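You operate a simulated robot arm through the tools that you are given. There is no shell and no other tool. Be economical: measure what you need, move in short steps, check, and stop when the job is done.

You run a simulated robot arm. Do the job below in one go: nothing can be reset, and whatever is moved stays where it is left.

Task
Load the label roll that the job card names and warm the press to the card's heat.
Fine: go by the card at the label press; roll on with the heater off; stay till the green lamp shows.

It is judged by the outcome, as a careful person would: the job done as asked, and still so three seconds after it is handed in. It fails if anything else is knocked over, pushed out of place, dropped, spilled or broken.

Robot
A 6-joint arm with a two-finger parallel gripper, fixed in place. Base frame: the origin is at the foot of the arm, x ahead of it, y to its left, z up; the work surface is at about z = 0. Units: mm, degrees, N and s.
With the tool pointing down near the work surface it reaches from about 140 to 580 mm from the base axis. Its first joint turns from -66.0 to 66.0 degrees. Payload 2.1 kg.
The tool frame sits at the grasp point between the pads (the TCP): z along the fingers, y along the line on which they close. The tips reach 30 mm beyond it. Largest opening 94 mm; finger width 28, thickness 10; the body of the gripper, 50 by 96 mm, starts 55 mm behind the TCP.
Orientation is that of the tool frame in the base frame, as a unit quaternion [x, y, z, w]. With the fingers straight down and closing along the base's y, the tool's x points along the base's -x, its y along +y and its z along -z.

Tools
- The arm moves only by the tool jog_arm. Its argument "rows" is a list of rows, each a list of 6 numbers: the shift along the tool's x, y, z in mm, then the turn, a rotation vector about the tool's x, y, z in degrees. In form: [[tx, ty, tz, wx, wy, wz], ...]. A call has 1 to 12 rows; each row is the pose to reach, as a shift and turn from the pose commanded when the call began, along the tool's axes at that moment. "hand" is the opening in per cent of the stroke, from 0 (shut) to 100 (fully open), set as the call begins (left out, the last holds). Rows are played at 5 a second. More than 50 mm and 8.6 degrees between two rows, or a gripper value outside its range, and nothing of the call is played. Where a pose cannot be reached the arm comes as near as it can. A force on the tool above 70 N (or 10 N above the force at the start of the call, whichever is more), or a blocked arm, ends the call early, and 0.2 s more pass. Each finger travels about 72 mm/s and halts on what it meets, pressing with about 45 N; the grip force reading is that of the motor and also rises with nothing between the fingers. The clock runs only during rows and for 0.2 s after the last one: add rows that repeat a pose to give the fingers time. The reply holds the time, the measured pose of the TCP, the force on the tool along the base axes, the opening and the grip force, in the units named above and with some noise.
- Cameras (640 x 400 px; columns grow to the right, rows downward): "scene" is fixed at [65.4, -377.1, 497.1]; the picture's right is [0.66, -0.75, 0.00], its down [-0.34, -0.30, -0.89] and it looks along [0.67, 0.59, -0.46] (base axes); focal length 230 px, centre (320, 200). "wrist" rides on the gripper at [76, 14, -103] in the tool frame; the picture's right is [-0.18, 0.98, 0.00], its down [-0.75, -0.14, -0.64] and it looks along [-0.63, -0.12, 0.77] (tool axes); focal length 243 px, centre (320, 200). There is no depth. A picture from a camera that has moved, and an enlarged one, comes with that camera's place and axes in the base frame and with its lens.
- camera(camera): a new picture of that camera. No time passes.
- close_up(camera, box): a new picture of the part [left, top, right, bottom] of that camera's present view, enlarged. No time passes.
- finish_job(): hands the job in; it is judged then, once.

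Work in short steps. Places have to be worked out from the pictures, the camera data and where the tool is seen: move nearer, look again, correct. Check each grasp and each placing, and mend what went wrong. You have 120 turns and 76 pictures in all, those below and enlarged ones among them. Open the gripper and draw the arm clear of the work before you hand the job in, unless the task says otherwise; then end with one line.

The tools are called as a command line: name --pt "numbers of a row" for each row, then --argument value for the rest, lists and objects as JSON in quotes. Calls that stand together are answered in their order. jog_arm: Moves the arm, as the interface text tells. Its arguments: {"type":"object","properties":{"rows":{"type":"array","items":{"type":"array","items":{"type":"number"}}},"hand":{"type":"number"}},"required":["rows"]} The other tools are called the same way: camera (camera) takes a picture; close_up (camera, box) takes an enlarged picture of a part of a camera's view; finish_job () hands the job in.

At the start:

```text
time: 0.0
ee_pos: [286.7, 66.8, 402.7]
orientation: [0.001, 1.0, 0.001, 0.002]
ft_force: [0.2, 0.1, 0.3]
finger_gap: 94.1
grasp_force: 0.0
```

scene: 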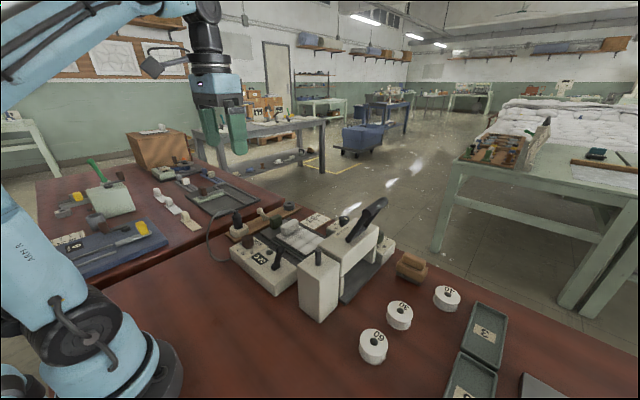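
wrist: 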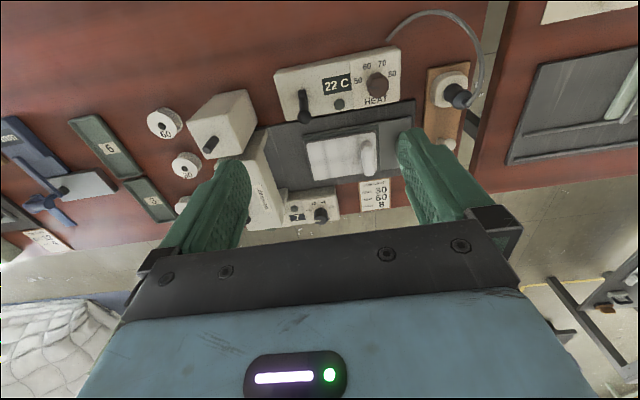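

I'll look closer at the card, the press and the rolls.

close_up --camera "wrist" --box '[240, 160, 440, 240]'

close_up --camera "wrist" --box '[260, 40, 500, 190]'

close_up --camera "scene" --box '[210, 180, 510, 370]'

close_up --camera "wrist" --box '[0, 80, 280, 250]'

```text
3.20 times, centred on (340, 200) of wrist
camera zoom: at [210.6, 79.2, 504.7], right [0.18, 0.98, 0.0], down [0.75, -0.14, 0.64], along [0.63, -0.12, -0.76], focal length 776 px, centre (256, 200)
```

zoom: 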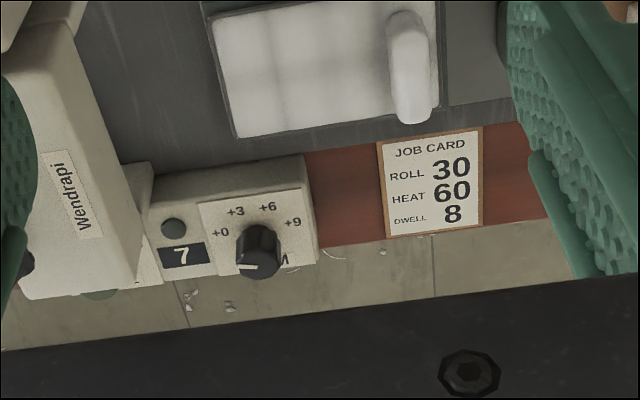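

```text
2.67 times, centred on (380, 115) of wrist
camera zoom: at [210.6, 79.2, 504.7], right [0.18, 0.98, 0.0], down [0.75, -0.14, 0.64], along [0.63, -0.12, -0.76], focal length 647 px, centre (160, 427)
```

zoom: 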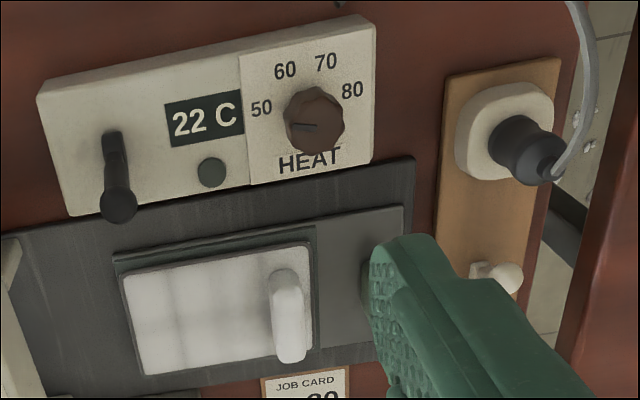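

```text
2.11 times, centred on (360, 275) of scene
camera zoom: at [65.4, -377.1, 497.1], right [0.66, -0.75, 0.0], down [-0.34, -0.3, -0.89], along [0.67, 0.59, -0.46], focal length 485 px, centre (236, 42)
```

zoom: 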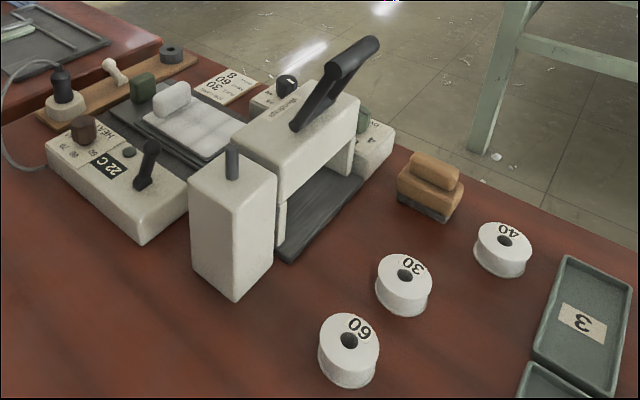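

```text
2.29 times, centred on (140, 165) of wrist
camera zoom: at [210.6, 79.2, 504.7], right [0.18, 0.98, 0.0], down [0.75, -0.14, 0.64], along [0.63, -0.12, -0.76], focal length 555 px, centre (731, 280)
```

zoom: 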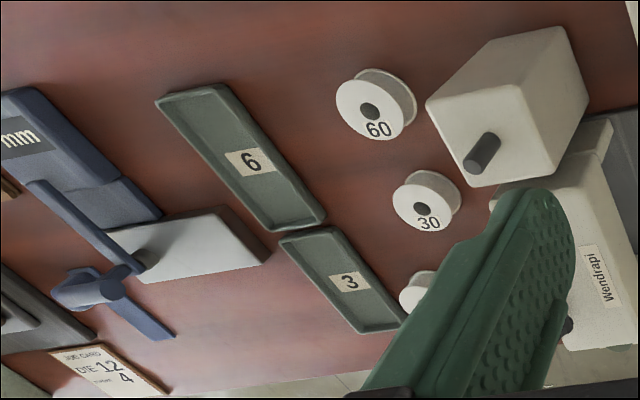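

The card asks for roll 30 and heat 60. I put roll 30 at about (454,-282) and the spindle tip at about (352,-120,180). I'll go to a closer, still high viewpoint to check both.

jog_arm --pt "0 -45 0 0 0 0" --pt "0 -90 0 0 0 0" --pt "0 -135 0 0 0 0" --pt "0 -180 0 0 0 0" --pt "0 -220 0 0 0 0" --pt "0 -220 0 0 0 0" --hand 100

camera --camera "wrist"

camera --camera "scene"

```text
time: 1.4
ee_pos: [288.6, -154.8, 402.2]
orientation: [0.0, 1.0, 0.001, 0.002]
ft_force: [-0.4, -0.3, -0.3]
finger_gap: 94.2
grasp_force: 0.0
```

```text
69 pictures are left
camera wrist: at [212.5, -141.6, 504.3], right [0.18, 0.98, 0.0], down [0.75, -0.14, 0.64], along [0.63, -0.12, -0.76], focal length 243 px, centre (320, 200)
```

wrist: 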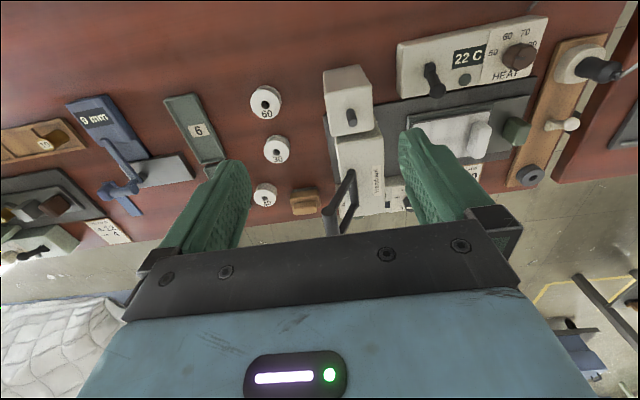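

```text
68 pictures are left
```

scene: 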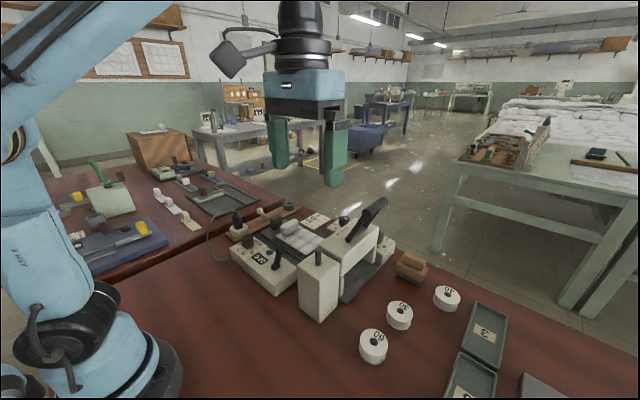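

close_up --camera "wrist" --box '[230, 50, 410, 220]'

close_up --camera "wrist" --box '[390, 10, 630, 200]'

```text
2.35 times, centred on (320, 135) of wrist
camera zoom: at [212.5, -141.6, 504.3], right [0.18, 0.98, 0.0], down [0.75, -0.14, 0.64], along [0.63, -0.12, -0.76], focal length 571 px, centre (320, 353)
```

zoom: 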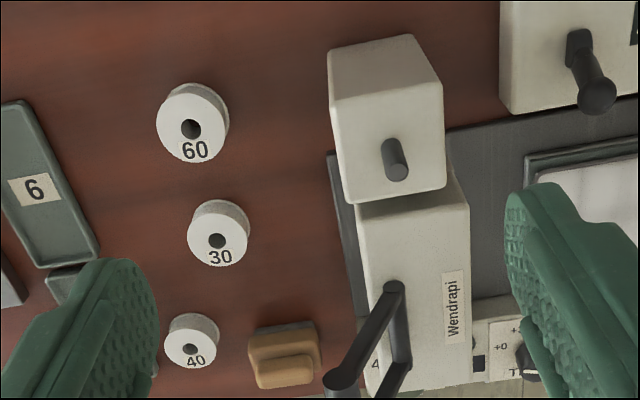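

```text
2.11 times, centred on (510, 105) of wrist
camera zoom: at [212.5, -141.6, 504.3], right [0.18, 0.98, 0.0], down [0.75, -0.14, 0.64], along [0.63, -0.12, -0.76], focal length 511 px, centre (-80, 400)
```

zoom: 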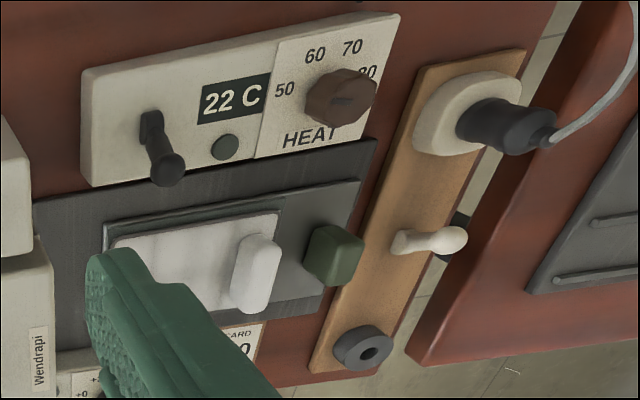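

Spindle confirmed at about (352,-121), from z 140 to 180, and roll 30 at about (454,-284), about 57 mm across. I'll descend to 150 mm above the roll and look again.

jog_arm --pt "-24 -19 36 0 0 0" --pt "-48 -37 72 0 0 0" --pt "-72 -56 108 0 0 0" --pt "-96 -75 144 0 0 0" --pt "-120 -94 180 0 0 0" --pt "-144 -112 216 0 0 0" --pt "-166 -130 250 0 0 0" --pt "-166 -130 250 0 0 0"

camera --camera "wrist"

close_up --camera "scene" --box '[300, 200, 520, 380]'

```text
time: 3.2
ee_pos: [453.8, -284.7, 154.6]
orientation: [0.001, 1.0, 0.001, 0.002]
ft_force: [0.3, -0.5, 1.1]
finger_gap: 94.0
grasp_force: 0.1
```

```text
65 pictures are left
camera wrist: at [377.3, -272.2, 256.0], right [0.18, 0.98, 0.0], down [0.75, -0.14, 0.64], along [0.63, -0.12, -0.76], focal length 243 px, centre (320, 200)
```

wrist: 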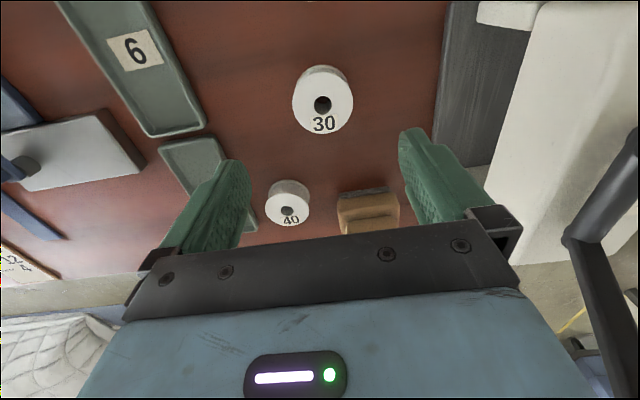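

```text
2.22 times, centred on (410, 290) of scene
camera zoom: at [65.4, -377.1, 497.1], right [0.66, -0.75, 0.0], down [-0.34, -0.3, -0.89], along [0.67, 0.59, -0.46], focal length 512 px, centre (120, 0)
```

zoom: 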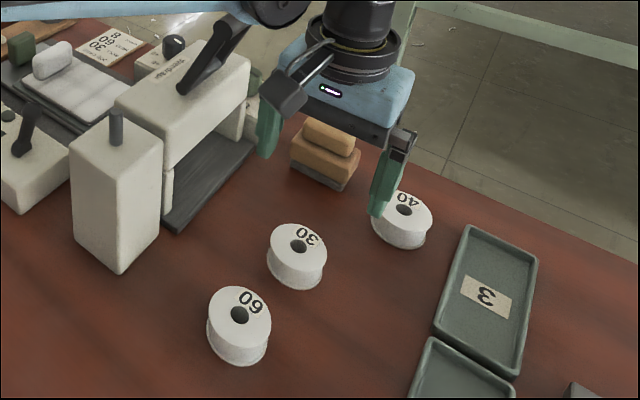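

The roll hole comes out at (453,-285) from here. I'll zoom in to get the roll's height before gripping.

close_up --camera "scene" --box '[370, 285, 434, 345]'

close_up --camera "wrist" --box '[280, 55, 364, 145]'

```text
6.67 times, centred on (402, 315) of scene
camera zoom: at [65.4, -377.1, 497.1], right [0.66, -0.75, 0.0], down [-0.34, -0.3, -0.89], along [0.67, 0.59, -0.46], focal length 1535 px, centre (-227, -567)
```

zoom: 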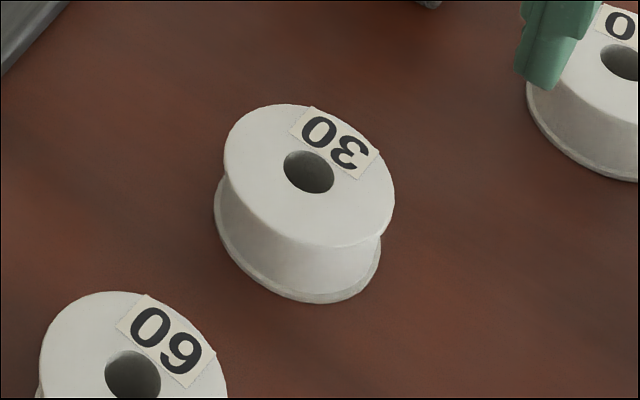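

```text
4.44 times, centred on (322, 100) of wrist
camera zoom: at [377.3, -272.2, 256.0], right [0.18, 0.98, 0.0], down [0.75, -0.14, 0.64], along [0.63, -0.12, -0.76], focal length 1078 px, centre (311, 644)
```

zoom: 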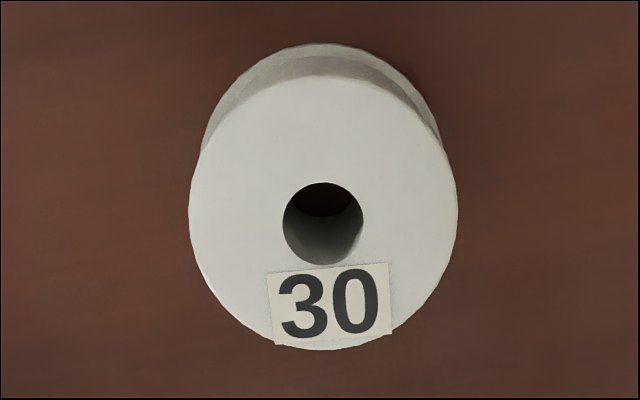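

The roll is a flanged spool about 24 mm tall. I'll lower straight onto it with the fingers open, so the tips end about 4 mm above the table.

jog_arm --pt "-2 1 40 0 0 0" --pt "-2 1 80 0 0 0" --pt "-2 1 100 0 0 0" --pt "-2 1 112 0 0 0" --pt "-2 1 118 0 0 0" --pt "-2 1 118 0 0 0"

camera --camera "wrist"

close_up --camera "scene" --box '[340, 240, 480, 350]'

```text
time: 4.6
ee_pos: [454.9, -283.5, 34.5]
orientation: [0.0, 1.0, 0.001, 0.001]
ft_force: [-0.5, 0.7, -0.3]
finger_gap: 94.0
grasp_force: 0.0
```

```text
61 pictures are left
camera wrist: at [378.5, -269.2, 136.2], right [0.18, 0.98, 0.0], down [0.75, -0.14, 0.64], along [0.63, -0.12, -0.76], focal length 243 px, centre (320, 200)
```

wrist: 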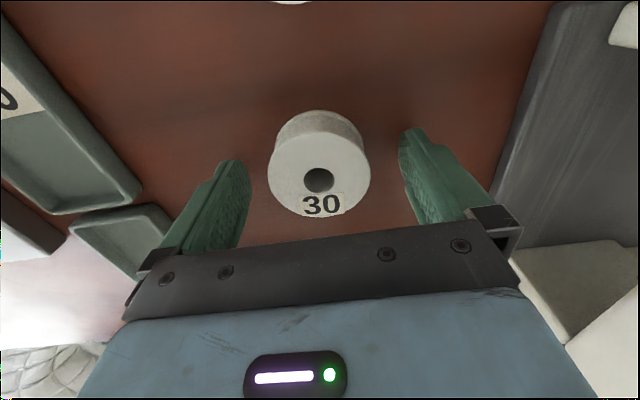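

```text
3.64 times, centred on (410, 295) of scene
camera zoom: at [65.4, -377.1, 497.1], right [0.66, -0.75, 0.0], down [-0.34, -0.3, -0.89], along [0.67, 0.59, -0.46], focal length 838 px, centre (-7, -146)
```

zoom: 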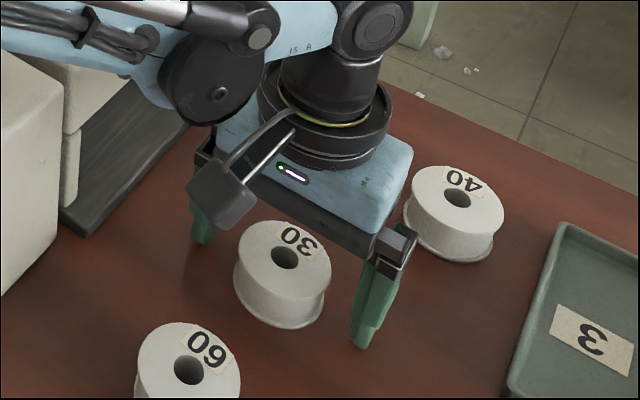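

The hole reads (457,-284), about 2 mm ahead of the TCP. I'll nudge forward and close.

jog_arm --pt "-2 -0.5 0 0 0 0" --pt "-2 -0.5 0 0 0 0"

jog_arm --pt "0 0 0 0 0 0" --pt "0 0 0 0 0 0" --pt "0 0 0 0 0 0" --pt "0 0 0 0 0 0" --hand 0

camera --camera "wrist"

```text
time: 5.2
ee_pos: [457.5, -282.5, 34.4]
orientation: [0.0, 1.0, 0.001, 0.001]
ft_force: [-0.6, -0.4, -0.7]
finger_gap: 93.8
grasp_force: 0.0
```

```text
time: 6.2
ee_pos: [457.2, -282.0, 35.1]
orientation: [0.0, 1.0, 0.001, 0.002]
ft_force: [0.1, 0.2, 6.1]
finger_gap: 54.0
grasp_force: 45.4
```

```text
59 pictures are left
camera wrist: at [380.1, -269.7, 136.5], right [0.18, 0.98, 0.0], down [0.75, -0.14, 0.64], along [0.63, -0.12, -0.76], focal length 243 px, centre (320, 200)
```

wrist: 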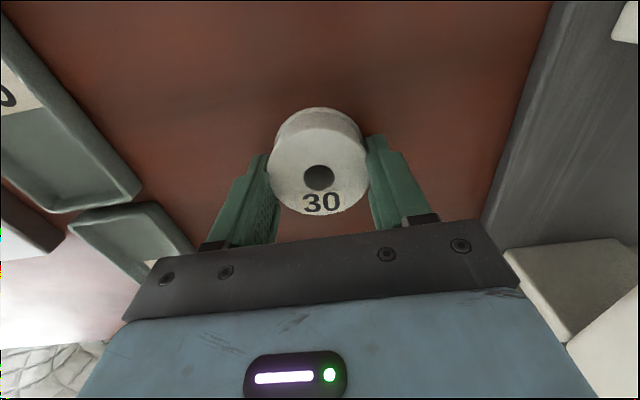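

Grip holds at 54 mm. I'll lift straight up to about z 240 and then check.

jog_arm --pt "0 0 -20 0 0 0" --pt "0 0 -60 0 0 0" --pt "0 0 -100 0 0 0" --pt "0 0 -140 0 0 0" --pt "0 0 -180 0 0 0" --pt "0 0 -206 0 0 0" --pt "30 0 -206 0 0 0" --pt "65 0 -206 0 0 0" --pt "104 0 -206 0 0 0" --pt "104 0 -206 0 0 0"

camera --camera "wrist"

camera --camera "scene"

```text
time: 8.4
ee_pos: [353.8, -282.2, 243.5]
orientation: [0.0, 1.0, 0.001, 0.002]
ft_force: [0.3, -0.4, -1.5]
finger_gap: 53.9
grasp_force: 44.7
```

```text
58 pictures are left
camera wrist: at [276.3, -268.5, 344.9], right [0.18, 0.98, 0.0], down [0.75, -0.14, 0.64], along [0.63, -0.12, -0.76], focal length 243 px, centre (320, 200)
```

wrist: 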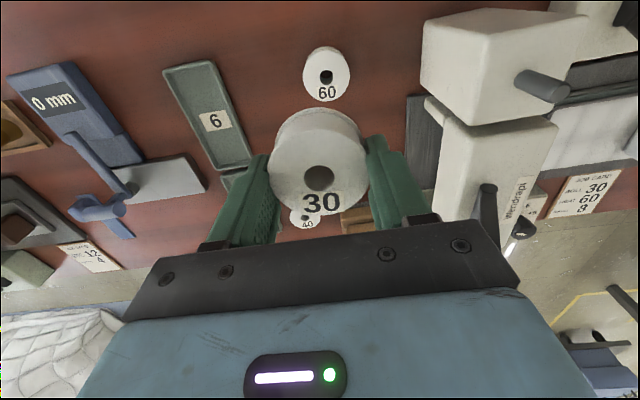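

```text
57 pictures are left
```

scene: 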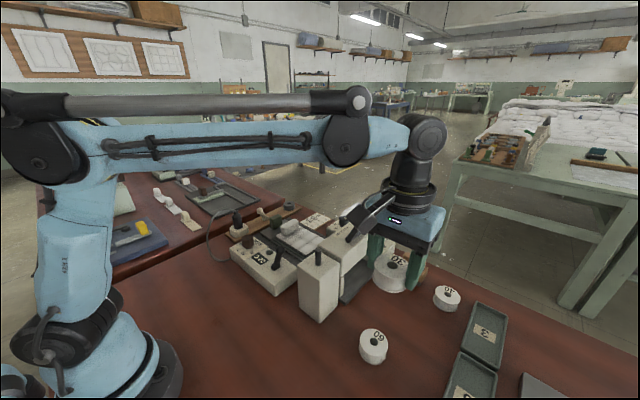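

The roll is held level. I'll zoom on the spindle from here to fix its place more exactly.

close_up --camera "wrist" --box '[480, 40, 608, 120]'

close_up --camera "scene" --box '[280, 230, 360, 280]'

```text
5.00 times, centred on (544, 80) of wrist
camera zoom: at [276.3, -268.5, 344.9], right [0.18, 0.98, 0.0], down [0.75, -0.14, 0.64], along [0.63, -0.12, -0.76], focal length 1213 px, centre (-800, 800)
```

zoom: 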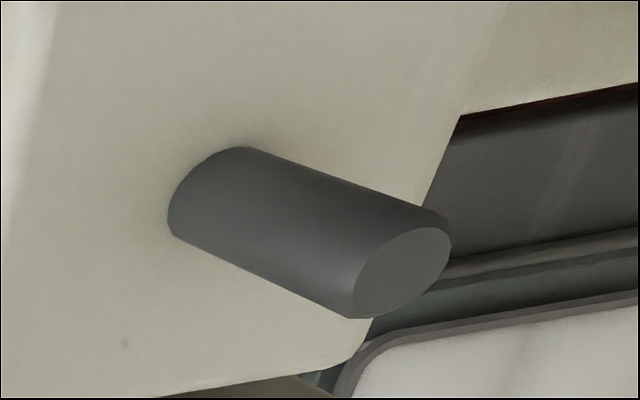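

```text
8.00 times, centred on (320, 255) of scene
camera zoom: at [65.3, -377.1, 497.1], right [0.66, -0.75, 0.0], down [-0.34, -0.3, -0.89], along [0.67, 0.59, -0.46], focal length 1842 px, centre (320, -240)
```

zoom: 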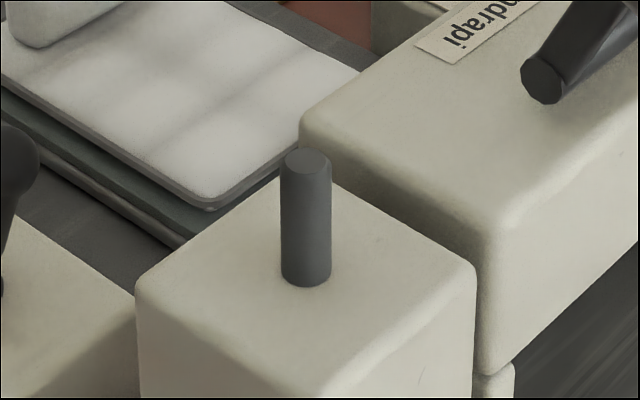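

I estimate the spindle at (352.7,-120.3), tip at z 178. I'll move across at the same height, with the roll bottom around 207, and check alignment.

jog_arm --pt "0 40 0 0 0 0" --pt "0 80 0 0 0 0" --pt "0 120 0 0 0 0" --pt "0 150 0 0 0 0" --pt "0 162 0 0 0 0" --pt "0 162 0 0 0 0"

close_up --camera "scene" --box '[270, 180, 390, 280]'

camera --camera "wrist"

```text
time: 9.8
ee_pos: [351.7, -123.0, 242.0]
orientation: [0.001, 1.0, 0.001, 0.002]
ft_force: [0.1, -0.1, -0.7]
finger_gap: 54.0
grasp_force: 44.9
```

```text
4.00 times, centred on (330, 230) of scene
camera zoom: at [65.4, -377.1, 497.1], right [0.66, -0.75, 0.0], down [-0.34, -0.3, -0.89], along [0.67, 0.59, -0.46], focal length 921 px, centre (280, 80)
```

zoom: 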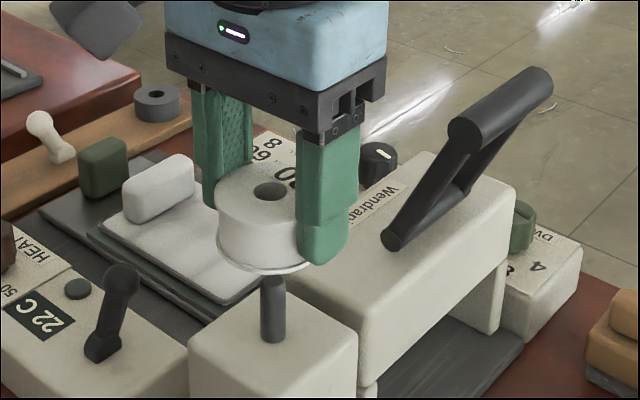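

```text
53 pictures are left
camera wrist: at [275.5, -109.8, 344.9], right [0.18, 0.98, 0.0], down [0.75, -0.14, 0.64], along [0.63, -0.12, -0.76], focal length 243 px, centre (320, 200)
```

wrist: 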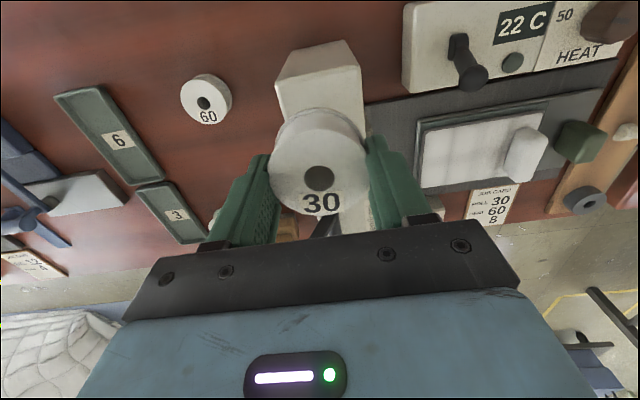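

Roughly aligned. I'll zoom in hard to measure the offset between the hole and the peg.

close_up --camera "scene" --box '[310, 215, 366, 271]'

close_up --camera "wrist" --box '[260, 100, 380, 220]'

```text
7.14 times, centred on (338, 243) of scene
camera zoom: at [65.4, -377.1, 497.1], right [0.66, -0.75, 0.0], down [-0.34, -0.3, -0.89], along [0.67, 0.59, -0.46], focal length 1645 px, centre (191, -107)
```

zoom: 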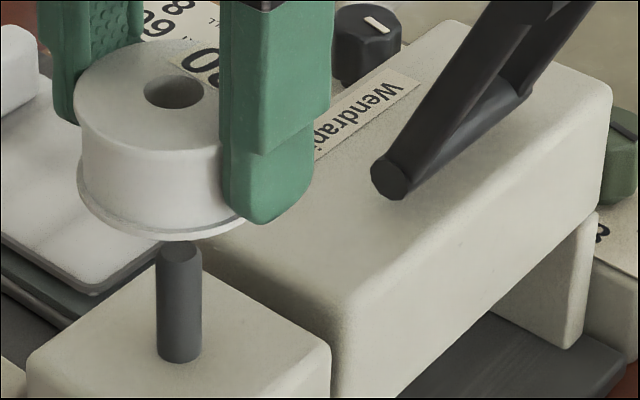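

```text
3.33 times, centred on (320, 160) of wrist
camera zoom: at [275.5, -109.8, 344.9], right [0.18, 0.98, 0.0], down [0.75, -0.14, 0.64], along [0.63, -0.12, -0.76], focal length 809 px, centre (320, 333)
```

zoom: 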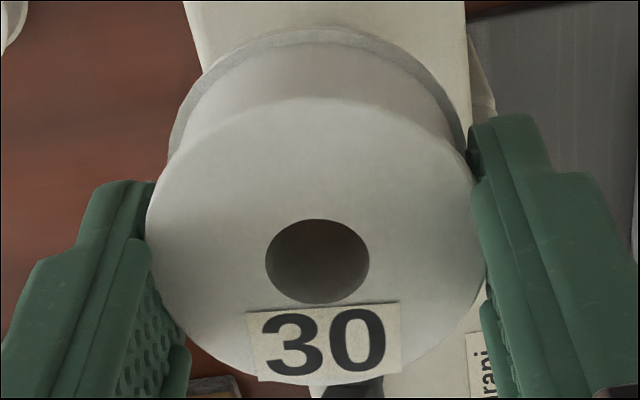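

Using the 54 mm diameter, the roll is about 32 mm tall and its hole sits at about (349,-121.5). That needs +4 x and +1 y. I'll correct, lower 20 mm to just above the tip, and recheck.

jog_arm --pt "-4 1 0 0 0 0" --pt "-4 1 10 0 0 0" --pt "-4 1 20 0 0 0" --pt "-4 1 20 0 0 0"

close_up --camera "scene" --box '[310, 215, 366, 271]'

```text
time: 10.8
ee_pos: [357.4, -121.2, 221.2]
orientation: [0.0, 1.0, 0.001, 0.002]
ft_force: [0.1, 0.5, -1.2]
finger_gap: 54.1
grasp_force: 45.3
```

```text
7.14 times, centred on (338, 243) of scene
camera zoom: at [65.4, -377.1, 497.1], right [0.66, -0.75, 0.0], down [-0.34, -0.3, -0.89], along [0.67, 0.59, -0.46], focal length 1645 px, centre (191, -107)
```

zoom: 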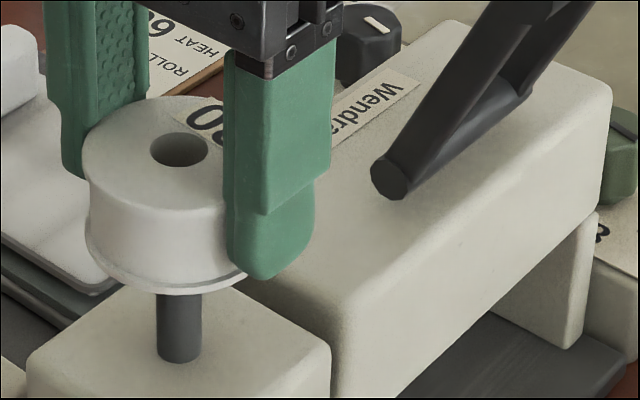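

Laterally it lines up, and the along-view estimate is within about 1 mm. I'll lower a little past the tip and check the force.

jog_arm --pt "0 0 4 0 0 0" --pt "0 0 8 0 0 0" --pt "0 0 11 0 0 0"

jog_arm --pt "0 0 3 0 0 0" --pt "0 0 5 0 0 0"

close_up --camera "scene" --box '[310, 215, 366, 271]'

```text
time: 11.6
ee_pos: [357.3, -121.3, 209.6]
orientation: [0.0, 1.0, 0.001, 0.001]
ft_force: [0.8, 0.0, 0.0]
finger_gap: 54.1
grasp_force: 44.6
```

```text
time: 12.2
ee_pos: [356.5, -120.9, 204.5]
orientation: [0.0, 1.0, 0.001, 0.002]
ft_force: [0.1, -0.8, -0.6]
finger_gap: 54.4
grasp_force: 44.8
```

```text
7.14 times, centred on (338, 243) of scene
camera zoom: at [65.4, -377.1, 497.1], right [0.66, -0.75, 0.0], down [-0.34, -0.3, -0.89], along [0.67, 0.59, -0.46], focal length 1645 px, centre (191, -107)
```

zoom: 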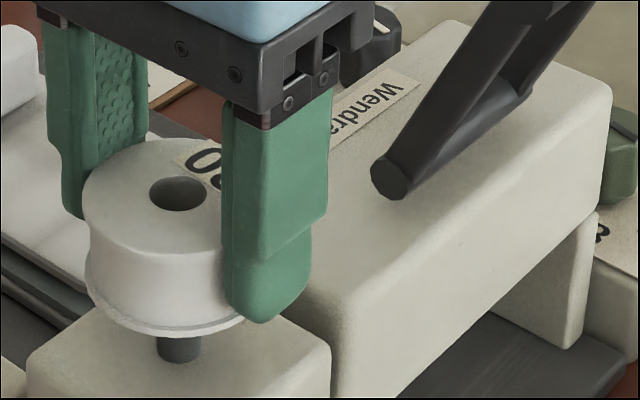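

No contact force with the roll bottom now below the peg tip height, so the peg is inside the hole. I'll keep lowering in small steps.

jog_arm --pt "0 0 5 0 0 0" --pt "0 0 10 0 0 0" --pt "0 0 15 0 0 0" --pt "0 0 20 0 0 0"

close_up --camera "scene" --box '[310, 215, 366, 271]'

```text
time: 13.2
ee_pos: [357.2, -120.3, 184.6]
orientation: [0.0, 1.0, 0.0, 0.002]
ft_force: [0.2, -1.4, 0.8]
finger_gap: 54.0
grasp_force: 45.2
```

```text
7.14 times, centred on (338, 243) of scene
camera zoom: at [65.4, -377.1, 497.1], right [0.66, -0.75, 0.0], down [-0.34, -0.3, -0.89], along [0.67, 0.59, -0.46], focal length 1645 px, centre (191, -107)
```

zoom: 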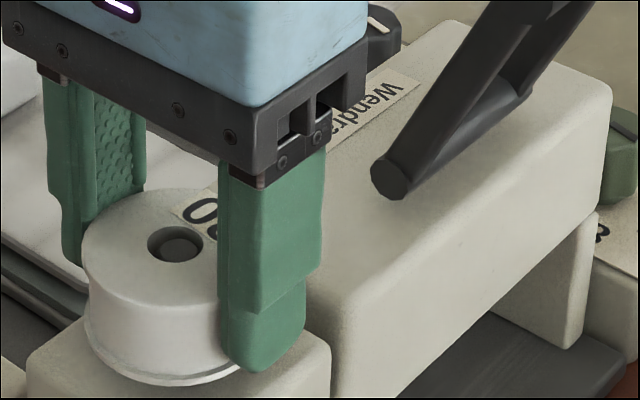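

The peg shows inside the hole. I'll go down the last millimetres gently.

jog_arm --pt "0 0 2 0 0 0" --pt "0 0 4 0 0 0" --pt "0 0 6 0 0 0"

jog_arm --pt "0 0 1 0 0 0" --pt "0 0 2 0 0 0"

close_up --camera "scene" --box '[310, 225, 366, 281]'

```text
time: 14.0
ee_pos: [359.1, -119.7, 178.3]
orientation: [-0.001, 1.0, 0.0, 0.001]
ft_force: [0.0, -0.8, -0.8]
finger_gap: 53.7
grasp_force: 44.9
```

```text
time: 14.6
ee_pos: [358.0, -121.5, 175.9]
orientation: [0.0, 1.0, 0.001, 0.002]
ft_force: [0.3, 0.8, 0.4]
finger_gap: 54.3
grasp_force: 44.6
```

```text
7.14 times, centred on (338, 253) of scene
camera zoom: at [65.4, -377.1, 497.1], right [0.66, -0.75, 0.0], down [-0.34, -0.3, -0.89], along [0.67, 0.59, -0.46], focal length 1645 px, centre (191, -179)
```

zoom: 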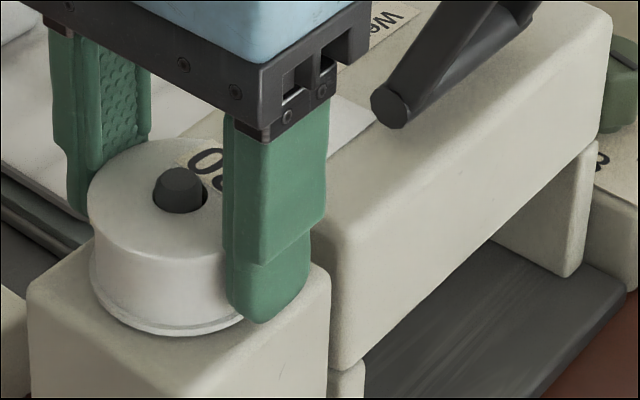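

Still no contact. I'll continue in 1 mm steps.

jog_arm --pt "0 0 1 0 0 0" --pt "0 0 1 0 0 0"

jog_arm --pt "0 0 1 0 0 0" --pt "0 0 1 0 0 0"

```text
time: 15.2
ee_pos: [359.0, -120.7, 174.0]
orientation: [0.0, 1.0, 0.001, 0.002]
ft_force: [-0.7, 0.6, -0.5]
finger_gap: 54.3
grasp_force: 45.4
```

```text
time: 15.8
ee_pos: [358.6, -119.8, 174.9]
orientation: [0.0, 1.0, 0.001, 0.0]
ft_force: [-5.0, 3.0, 15.1]
finger_gap: 54.1
grasp_force: 45.5
```

Contact at about 15 N means the roll is seated on the post. I'll back off 0.5 mm, open, and rise clear.

jog_arm --pt "0 0 -0.8 0 0 0" --pt "0 0 -0.8 0 0 0"

jog_arm --pt "0 0 0 0 0 0" --pt "0 0 0 0 0 0" --pt "0 0 -10 0 0 0" --pt "0 0 -40 0 0 0" --pt "0 0 -80 0 0 0" --pt "0 0 -120 0 0 0" --hand 85

camera --camera "wrist"

close_up --camera "scene" --box '[210, 180, 410, 330]'

```text
time: 16.4
ee_pos: [359.5, -119.9, 174.3]
orientation: [0.0, 1.0, 0.0, 0.003]
ft_force: [-4.7, 1.4, -1.7]
finger_gap: 54.1
grasp_force: 45.2
```

```text
time: 17.8
ee_pos: [355.2, -121.0, 295.5]
orientation: [0.0, 1.0, 0.0, 0.002]
ft_force: [0.4, -0.1, 0.2]
finger_gap: 80.0
grasp_force: 0.0
```

```text
46 pictures are left
camera wrist: at [279.1, -107.1, 396.6], right [0.18, 0.98, 0.0], down [0.75, -0.14, 0.64], along [0.63, -0.12, -0.76], focal length 243 px, centre (320, 200)
```

wrist: 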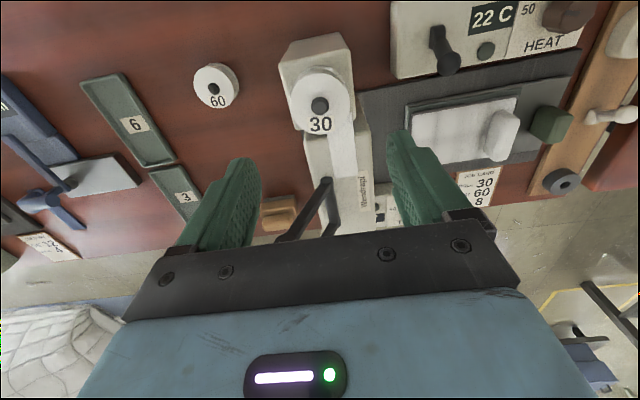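

```text
2.67 times, centred on (310, 255) of scene
camera zoom: at [65.4, -377.1, 497.1], right [0.66, -0.75, 0.0], down [-0.34, -0.3, -0.89], along [0.67, 0.59, -0.46], focal length 614 px, centre (347, 53)
```

zoom: 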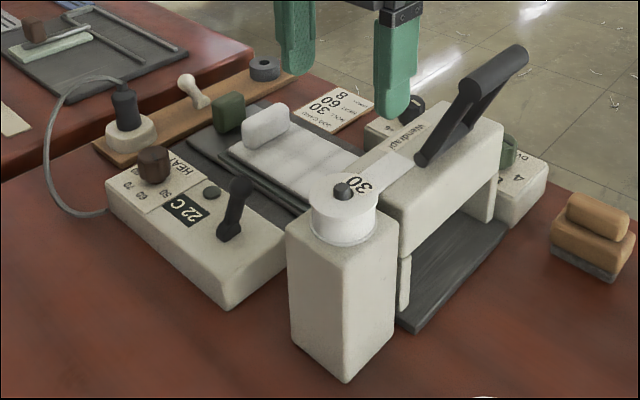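

Roll 30 is seated on the spindle, with its strip threaded and the heater still at 22 °C. Next I'll move to a viewpoint over the heater box to see the knob and switch.

jog_arm --pt "13 44 0 0 0 0" --pt "26 88 0 0 0 0" --pt "39 132 0 0 0 0" --pt "52 176 0 0 0 0" --pt "66 210 10 0 0 0" --pt "66 220 20 0 0 0" --pt "66 220 20 0 0 0"

camera --camera "wrist"

```text
time: 19.4
ee_pos: [290.4, 100.9, 273.3]
orientation: [0.0, 1.0, 0.001, 0.002]
ft_force: [0.0, 0.3, 0.7]
finger_gap: 80.1
grasp_force: 0.0
```

```text
44 pictures are left
camera wrist: at [214.1, 113.4, 374.9], right [0.18, 0.98, 0.0], down [0.75, -0.14, 0.64], along [0.63, -0.12, -0.76], focal length 243 px, centre (320, 200)
```

wrist: 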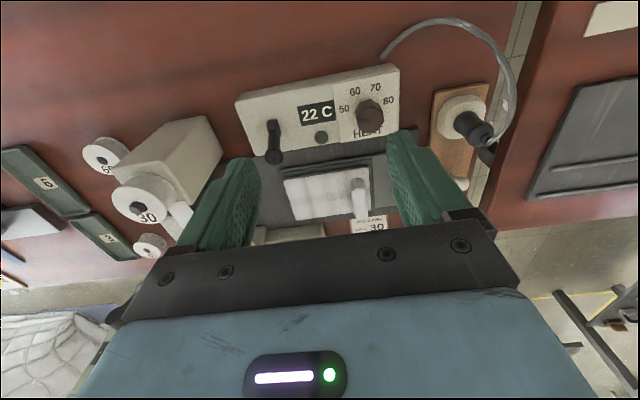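

close_up --camera "wrist" --box '[230, 60, 410, 170]'

close_up --camera "wrist" --box '[330, 75, 406, 145]'

close_up --camera "scene" --box '[224, 205, 304, 295]'

```text
3.56 times, centred on (320, 115) of wrist
camera zoom: at [214.1, 113.4, 374.9], right [0.18, 0.98, 0.0], down [0.75, -0.14, 0.64], along [0.63, -0.12, -0.76], focal length 863 px, centre (320, 502)
```

zoom: 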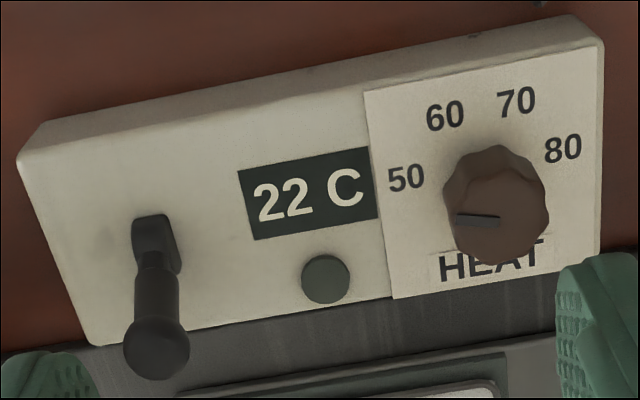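

```text
5.71 times, centred on (368, 110) of wrist
camera zoom: at [214.1, 113.4, 374.9], right [0.18, 0.98, 0.0], down [0.75, -0.14, 0.64], along [0.63, -0.12, -0.76], focal length 1386 px, centre (46, 714)
```

zoom: 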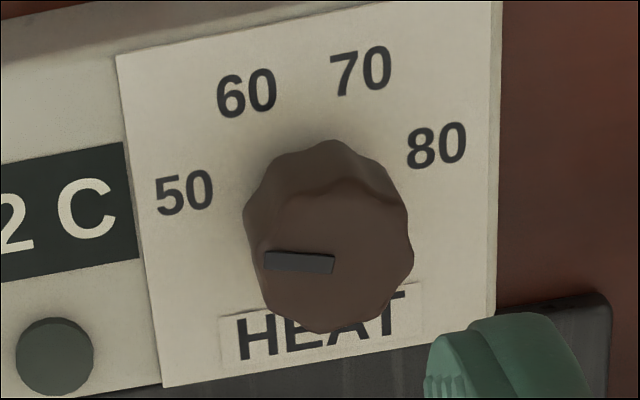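

```text
4.44 times, centred on (264, 250) of scene
camera zoom: at [65.4, -377.1, 497.1], right [0.66, -0.75, 0.0], down [-0.34, -0.3, -0.89], along [0.67, 0.59, -0.46], focal length 1024 px, centre (569, -22)
```

zoom: 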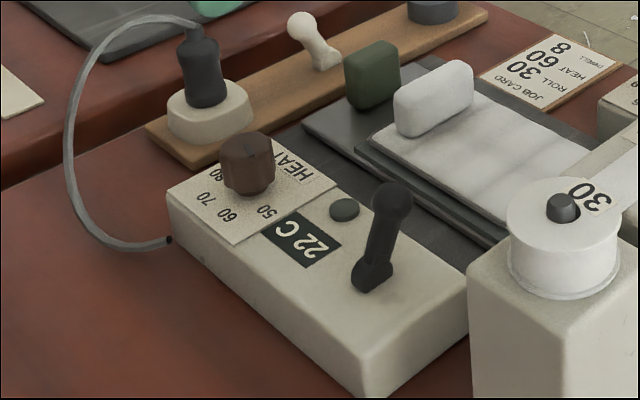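

The pointer is at 50 (about −75°) and 60 sits at about −25°, so the knob turns 50° clockwise seen from above. The knob is at about (337,151), with its top near z 90. I'll move over it with a narrower opening and look.

jog_arm --pt "-16 17 34 0 0 0" --pt "-32 34 68 0 0 0" --pt "-46.6 50 103 0 0 0" --pt "-46.6 50 103 0 0 0" --hand 64

camera --camera "wrist"

close_up --camera "scene" --box '[204, 175, 304, 295]'

```text
time: 20.4
ee_pos: [335.9, 152.0, 169.1]
orientation: [0.0, 1.0, 0.0, 0.001]
ft_force: [-0.4, -0.1, -0.4]
finger_gap: 60.5
grasp_force: 0.2
```

```text
40 pictures are left
camera wrist: at [259.2, 164.9, 270.9], right [0.18, 0.98, 0.0], down [0.75, -0.14, 0.64], along [0.63, -0.12, -0.76], focal length 243 px, centre (320, 200)
```

wrist: 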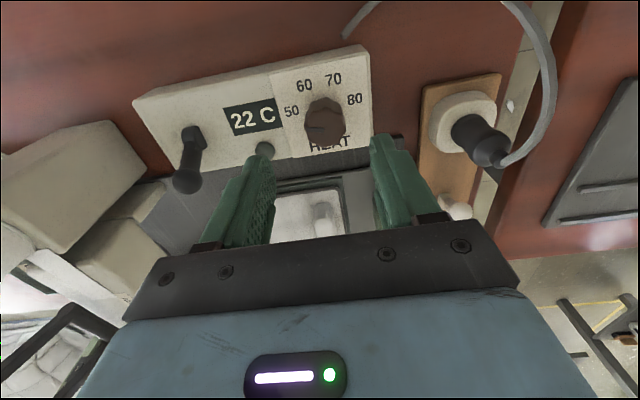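

```text
3.33 times, centred on (254, 235) of scene
camera zoom: at [65.4, -377.1, 497.1], right [0.66, -0.75, 0.0], down [-0.34, -0.3, -0.89], along [0.67, 0.59, -0.46], focal length 768 px, centre (540, 83)
```

zoom: 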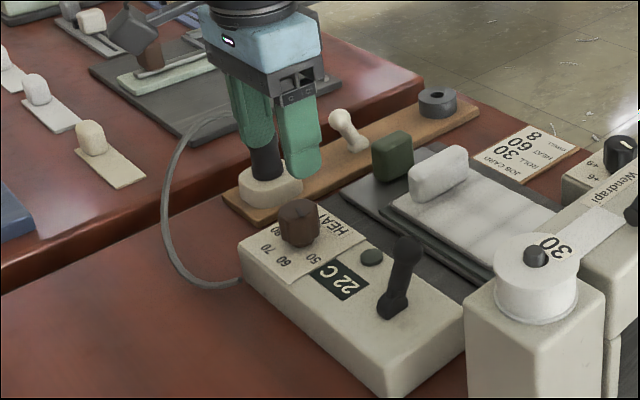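

I'll zoom in on the knob from here.

close_up --camera "wrist" --box '[270, 60, 380, 160]'

```text
4.00 times, centred on (325, 110) of wrist
camera zoom: at [259.2, 164.9, 270.9], right [0.18, 0.98, 0.0], down [0.75, -0.14, 0.64], along [0.63, -0.12, -0.76], focal length 970 px, centre (300, 560)
```

zoom: 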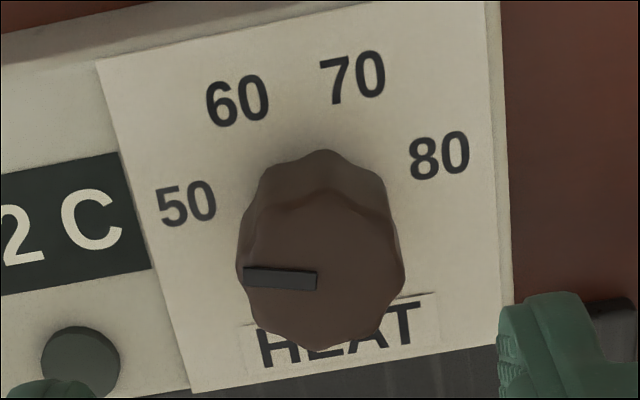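

Triangulating the two views puts the knob axis at about (342,152), its top at z 83 and the panel at z 45. I'll shift forward 6 mm and go down around it, stopping with the tips near z 57.

jog_arm --pt "-6.5 0.5 30 0 0 0" --pt "-6.5 0.5 50 0 0 0" --pt "-6.5 0.5 50 0 0 0"

camera --camera "wrist"

close_up --camera "scene" --box '[214, 195, 304, 285]'

```text
time: 21.2
ee_pos: [344.6, 152.0, 120.8]
orientation: [0.0, 1.0, 0.0, 0.001]
ft_force: [0.7, -0.6, 0.2]
finger_gap: 60.1
grasp_force: 0.0
```

```text
37 pictures are left
camera wrist: at [268.2, 164.5, 223.1], right [0.18, 0.98, 0.0], down [0.75, -0.14, 0.64], along [0.63, -0.12, -0.76], focal length 243 px, centre (320, 200)
```

wrist: 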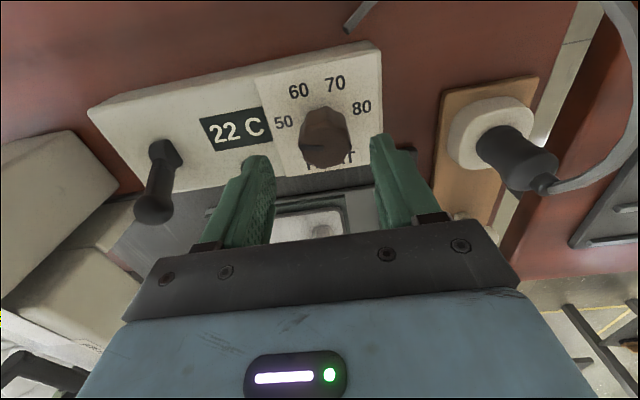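

```text
4.44 times, centred on (259, 240) of scene
camera zoom: at [65.4, -377.1, 497.1], right [0.66, -0.75, 0.0], down [-0.34, -0.3, -0.89], along [0.67, 0.59, -0.46], focal length 1024 px, centre (591, 22)
```

zoom: 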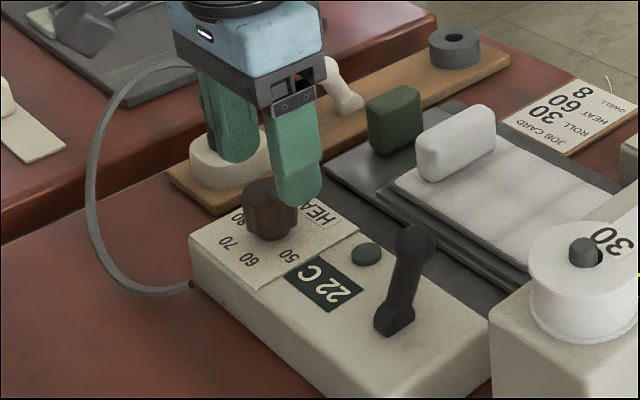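

The knob axis now reads (343,152), right under the TCP. I'll go down 36 mm and then close.

jog_arm --pt "0 0 12 0 0 0" --pt "0 0 24 0 0 0" --pt "0 0 32 0 0 0" --pt "0 0 35 0 0 0" --pt "0 0 35 0 0 0"

close_up --camera "scene" --box '[214, 195, 304, 285]'

close_up --camera "wrist" --box '[220, 80, 440, 240]'

```text
time: 22.4
ee_pos: [345.4, 151.2, 87.2]
orientation: [0.0, 1.0, 0.001, 0.002]
ft_force: [-0.2, -0.1, 0.2]
finger_gap: 60.2
grasp_force: 0.2
```

```text
4.44 times, centred on (259, 240) of scene
camera zoom: at [65.4, -377.1, 497.1], right [0.66, -0.75, 0.0], down [-0.34, -0.3, -0.89], along [0.67, 0.59, -0.46], focal length 1024 px, centre (591, 22)
```

zoom: 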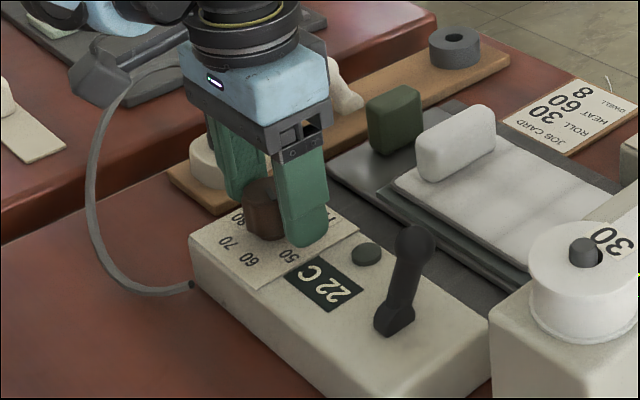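

```text
2.50 times, centred on (330, 160) of wrist
camera zoom: at [268.8, 164.6, 189.6], right [0.18, 0.98, 0.0], down [0.75, -0.14, 0.64], along [0.63, -0.12, -0.76], focal length 606 px, centre (295, 300)
```

zoom: 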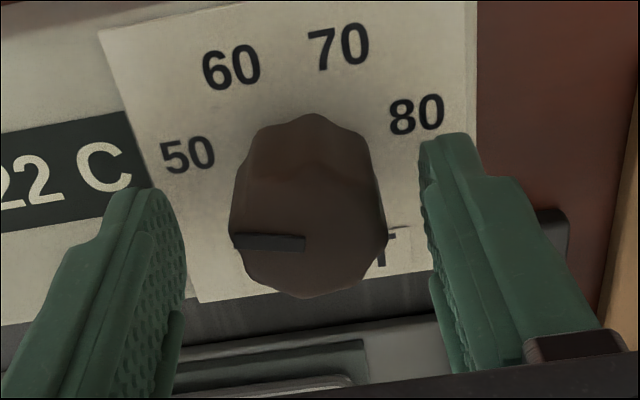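

The fingers straddle the knob, clear of the panel. I'll close on it.

jog_arm --pt "0 0 0 0 0 0" --pt "0 0 0 0 0 0" --pt "0 0 0 0 0 0" --hand 0

close_up --camera "wrist" --box '[220, 80, 440, 240]'

```text
time: 23.2
ee_pos: [344.8, 155.4, 87.4]
orientation: [-0.002, 1.0, 0.005, 0.003]
ft_force: [5.2, 40.8, -14.9]
finger_gap: 33.4
grasp_force: 45.1
```

```text
2.50 times, centred on (330, 160) of wrist
camera zoom: at [268.6, 166.7, 189.6], right [0.18, 0.98, 0.01], down [0.75, -0.15, 0.64], along [0.63, -0.11, -0.77], focal length 606 px, centre (295, 300)
```

zoom: 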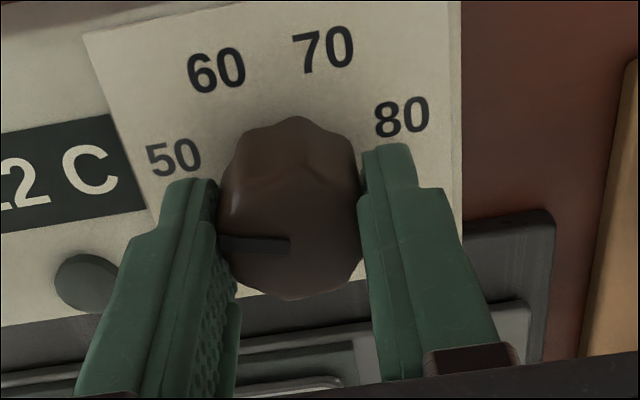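

The knob is gripped at 33 mm, but there's a 40 N side load because the knob sits a few mm further in +y. I'll shift to relieve it.

jog_arm --pt "0 2 0 0 0 0" --pt "0 3.5 0 0 0 0" --pt "0 3.5 0 0 0 0"

```text
time: 24.0
ee_pos: [345.4, 155.2, 89.8]
orientation: [0.0, 1.0, 0.002, 0.002]
ft_force: [8.5, 22.3, -29.5]
finger_gap: 33.4
grasp_force: 45.1
```

Loads remain from the skewed grip, so I'll open, centre at y ≈ 155.5, and close again.

jog_arm --pt "0 0 0 0 0 0" --pt "0 0 0 0 0 0" --pt "0 0 0 0 0 0" --hand 60

close_up --camera "wrist" --box '[220, 80, 440, 240]'

```text
time: 24.8
ee_pos: [346.0, 154.8, 87.7]
orientation: [0.0, 1.0, -0.001, 0.002]
ft_force: [-0.6, 0.1, 0.1]
finger_gap: 56.7
grasp_force: 0.2
```

```text
2.50 times, centred on (330, 160) of wrist
camera zoom: at [268.4, 167.4, 190.0], right [0.18, 0.98, 0.0], down [0.75, -0.14, 0.64], along [0.63, -0.12, -0.76], focal length 606 px, centre (295, 300)
```

zoom: 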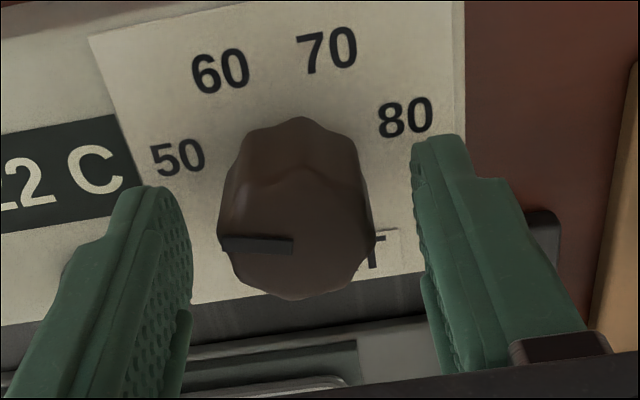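

Loads are back to zero. I'll shift +1 mm in y and close again.

jog_arm --pt "0 1 0 0 0 0" --pt "0 1 0 0 0 0"

jog_arm --pt "0 0 0 0 0 0" --pt "0 0 0 0 0 0" --pt "0 0 0 0 0 0" --hand 0

```text
time: 25.4
ee_pos: [346.6, 154.9, 88.7]
orientation: [0.0, 1.0, 0.0, 0.002]
ft_force: [0.5, 0.1, 0.1]
finger_gap: 56.5
grasp_force: 0.0
```

```text
time: 26.2
ee_pos: [344.6, 154.3, 88.7]
orientation: [0.0, 1.0, 0.0, 0.001]
ft_force: [-0.4, -0.6, -0.2]
finger_gap: 33.3
grasp_force: 45.4
```

Clean grip with no side load. I'll turn the first 24° about the tool z and check.

jog_arm --pt "0 0 0 0 0 6" --pt "0 0 0 0 0 12" --pt "0 0 0 0 0 18" --pt "0 0 0 0 0 24" --pt "0 0 0 0 0 24"

camera --camera "wrist"

```text
time: 27.4
ee_pos: [345.0, 153.4, 88.1]
orientation: [0.21, 0.978, -0.001, 0.0]
ft_force: [-11.8, -22.9, -14.9]
finger_gap: 33.3
grasp_force: 45.0
```

```text
31 pictures are left
camera wrist: at [281.1, 197.7, 190.2], right [0.57, 0.82, 0.0], down [0.63, -0.44, 0.64], along [0.53, -0.37, -0.77], focal length 243 px, centre (320, 200)
```

wrist: 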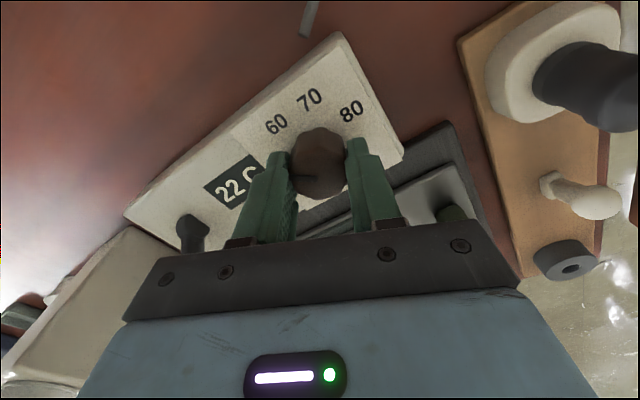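

The knob is turning with the tool and the loads are moderate. I'll turn the remaining 26°.

jog_arm --pt "0 0 0 0 0 6" --pt "0 0 0 0 0 12" --pt "0 0 0 0 0 18" --pt "0 0 0 0 0 24" --pt "0 0 0 0 0 26" --pt "0 0 0 0 0 26"

close_up --camera "wrist" --box '[220, 80, 440, 240]'

```text
time: 28.8
ee_pos: [344.3, 153.5, 89.1]
orientation: [0.424, 0.906, -0.003, -0.001]
ft_force: [-18.3, -33.0, -16.8]
finger_gap: 33.4
grasp_force: 45.1
```

```text
2.50 times, centred on (330, 160) of wrist
camera zoom: at [306.8, 220.8, 190.1], right [0.87, 0.49, -0.01], down [0.38, -0.67, 0.64], along [0.31, -0.56, -0.76], focal length 606 px, centre (295, 300)
```

zoom: 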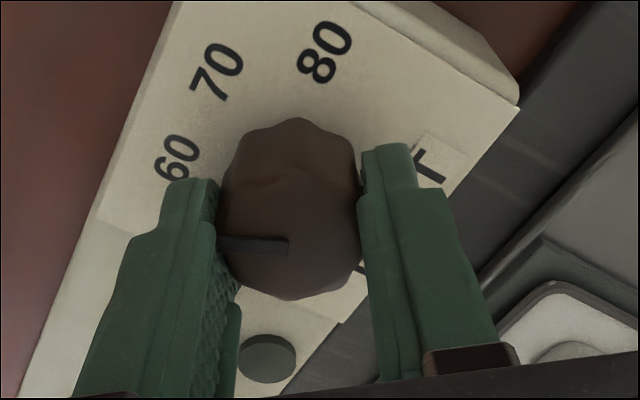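

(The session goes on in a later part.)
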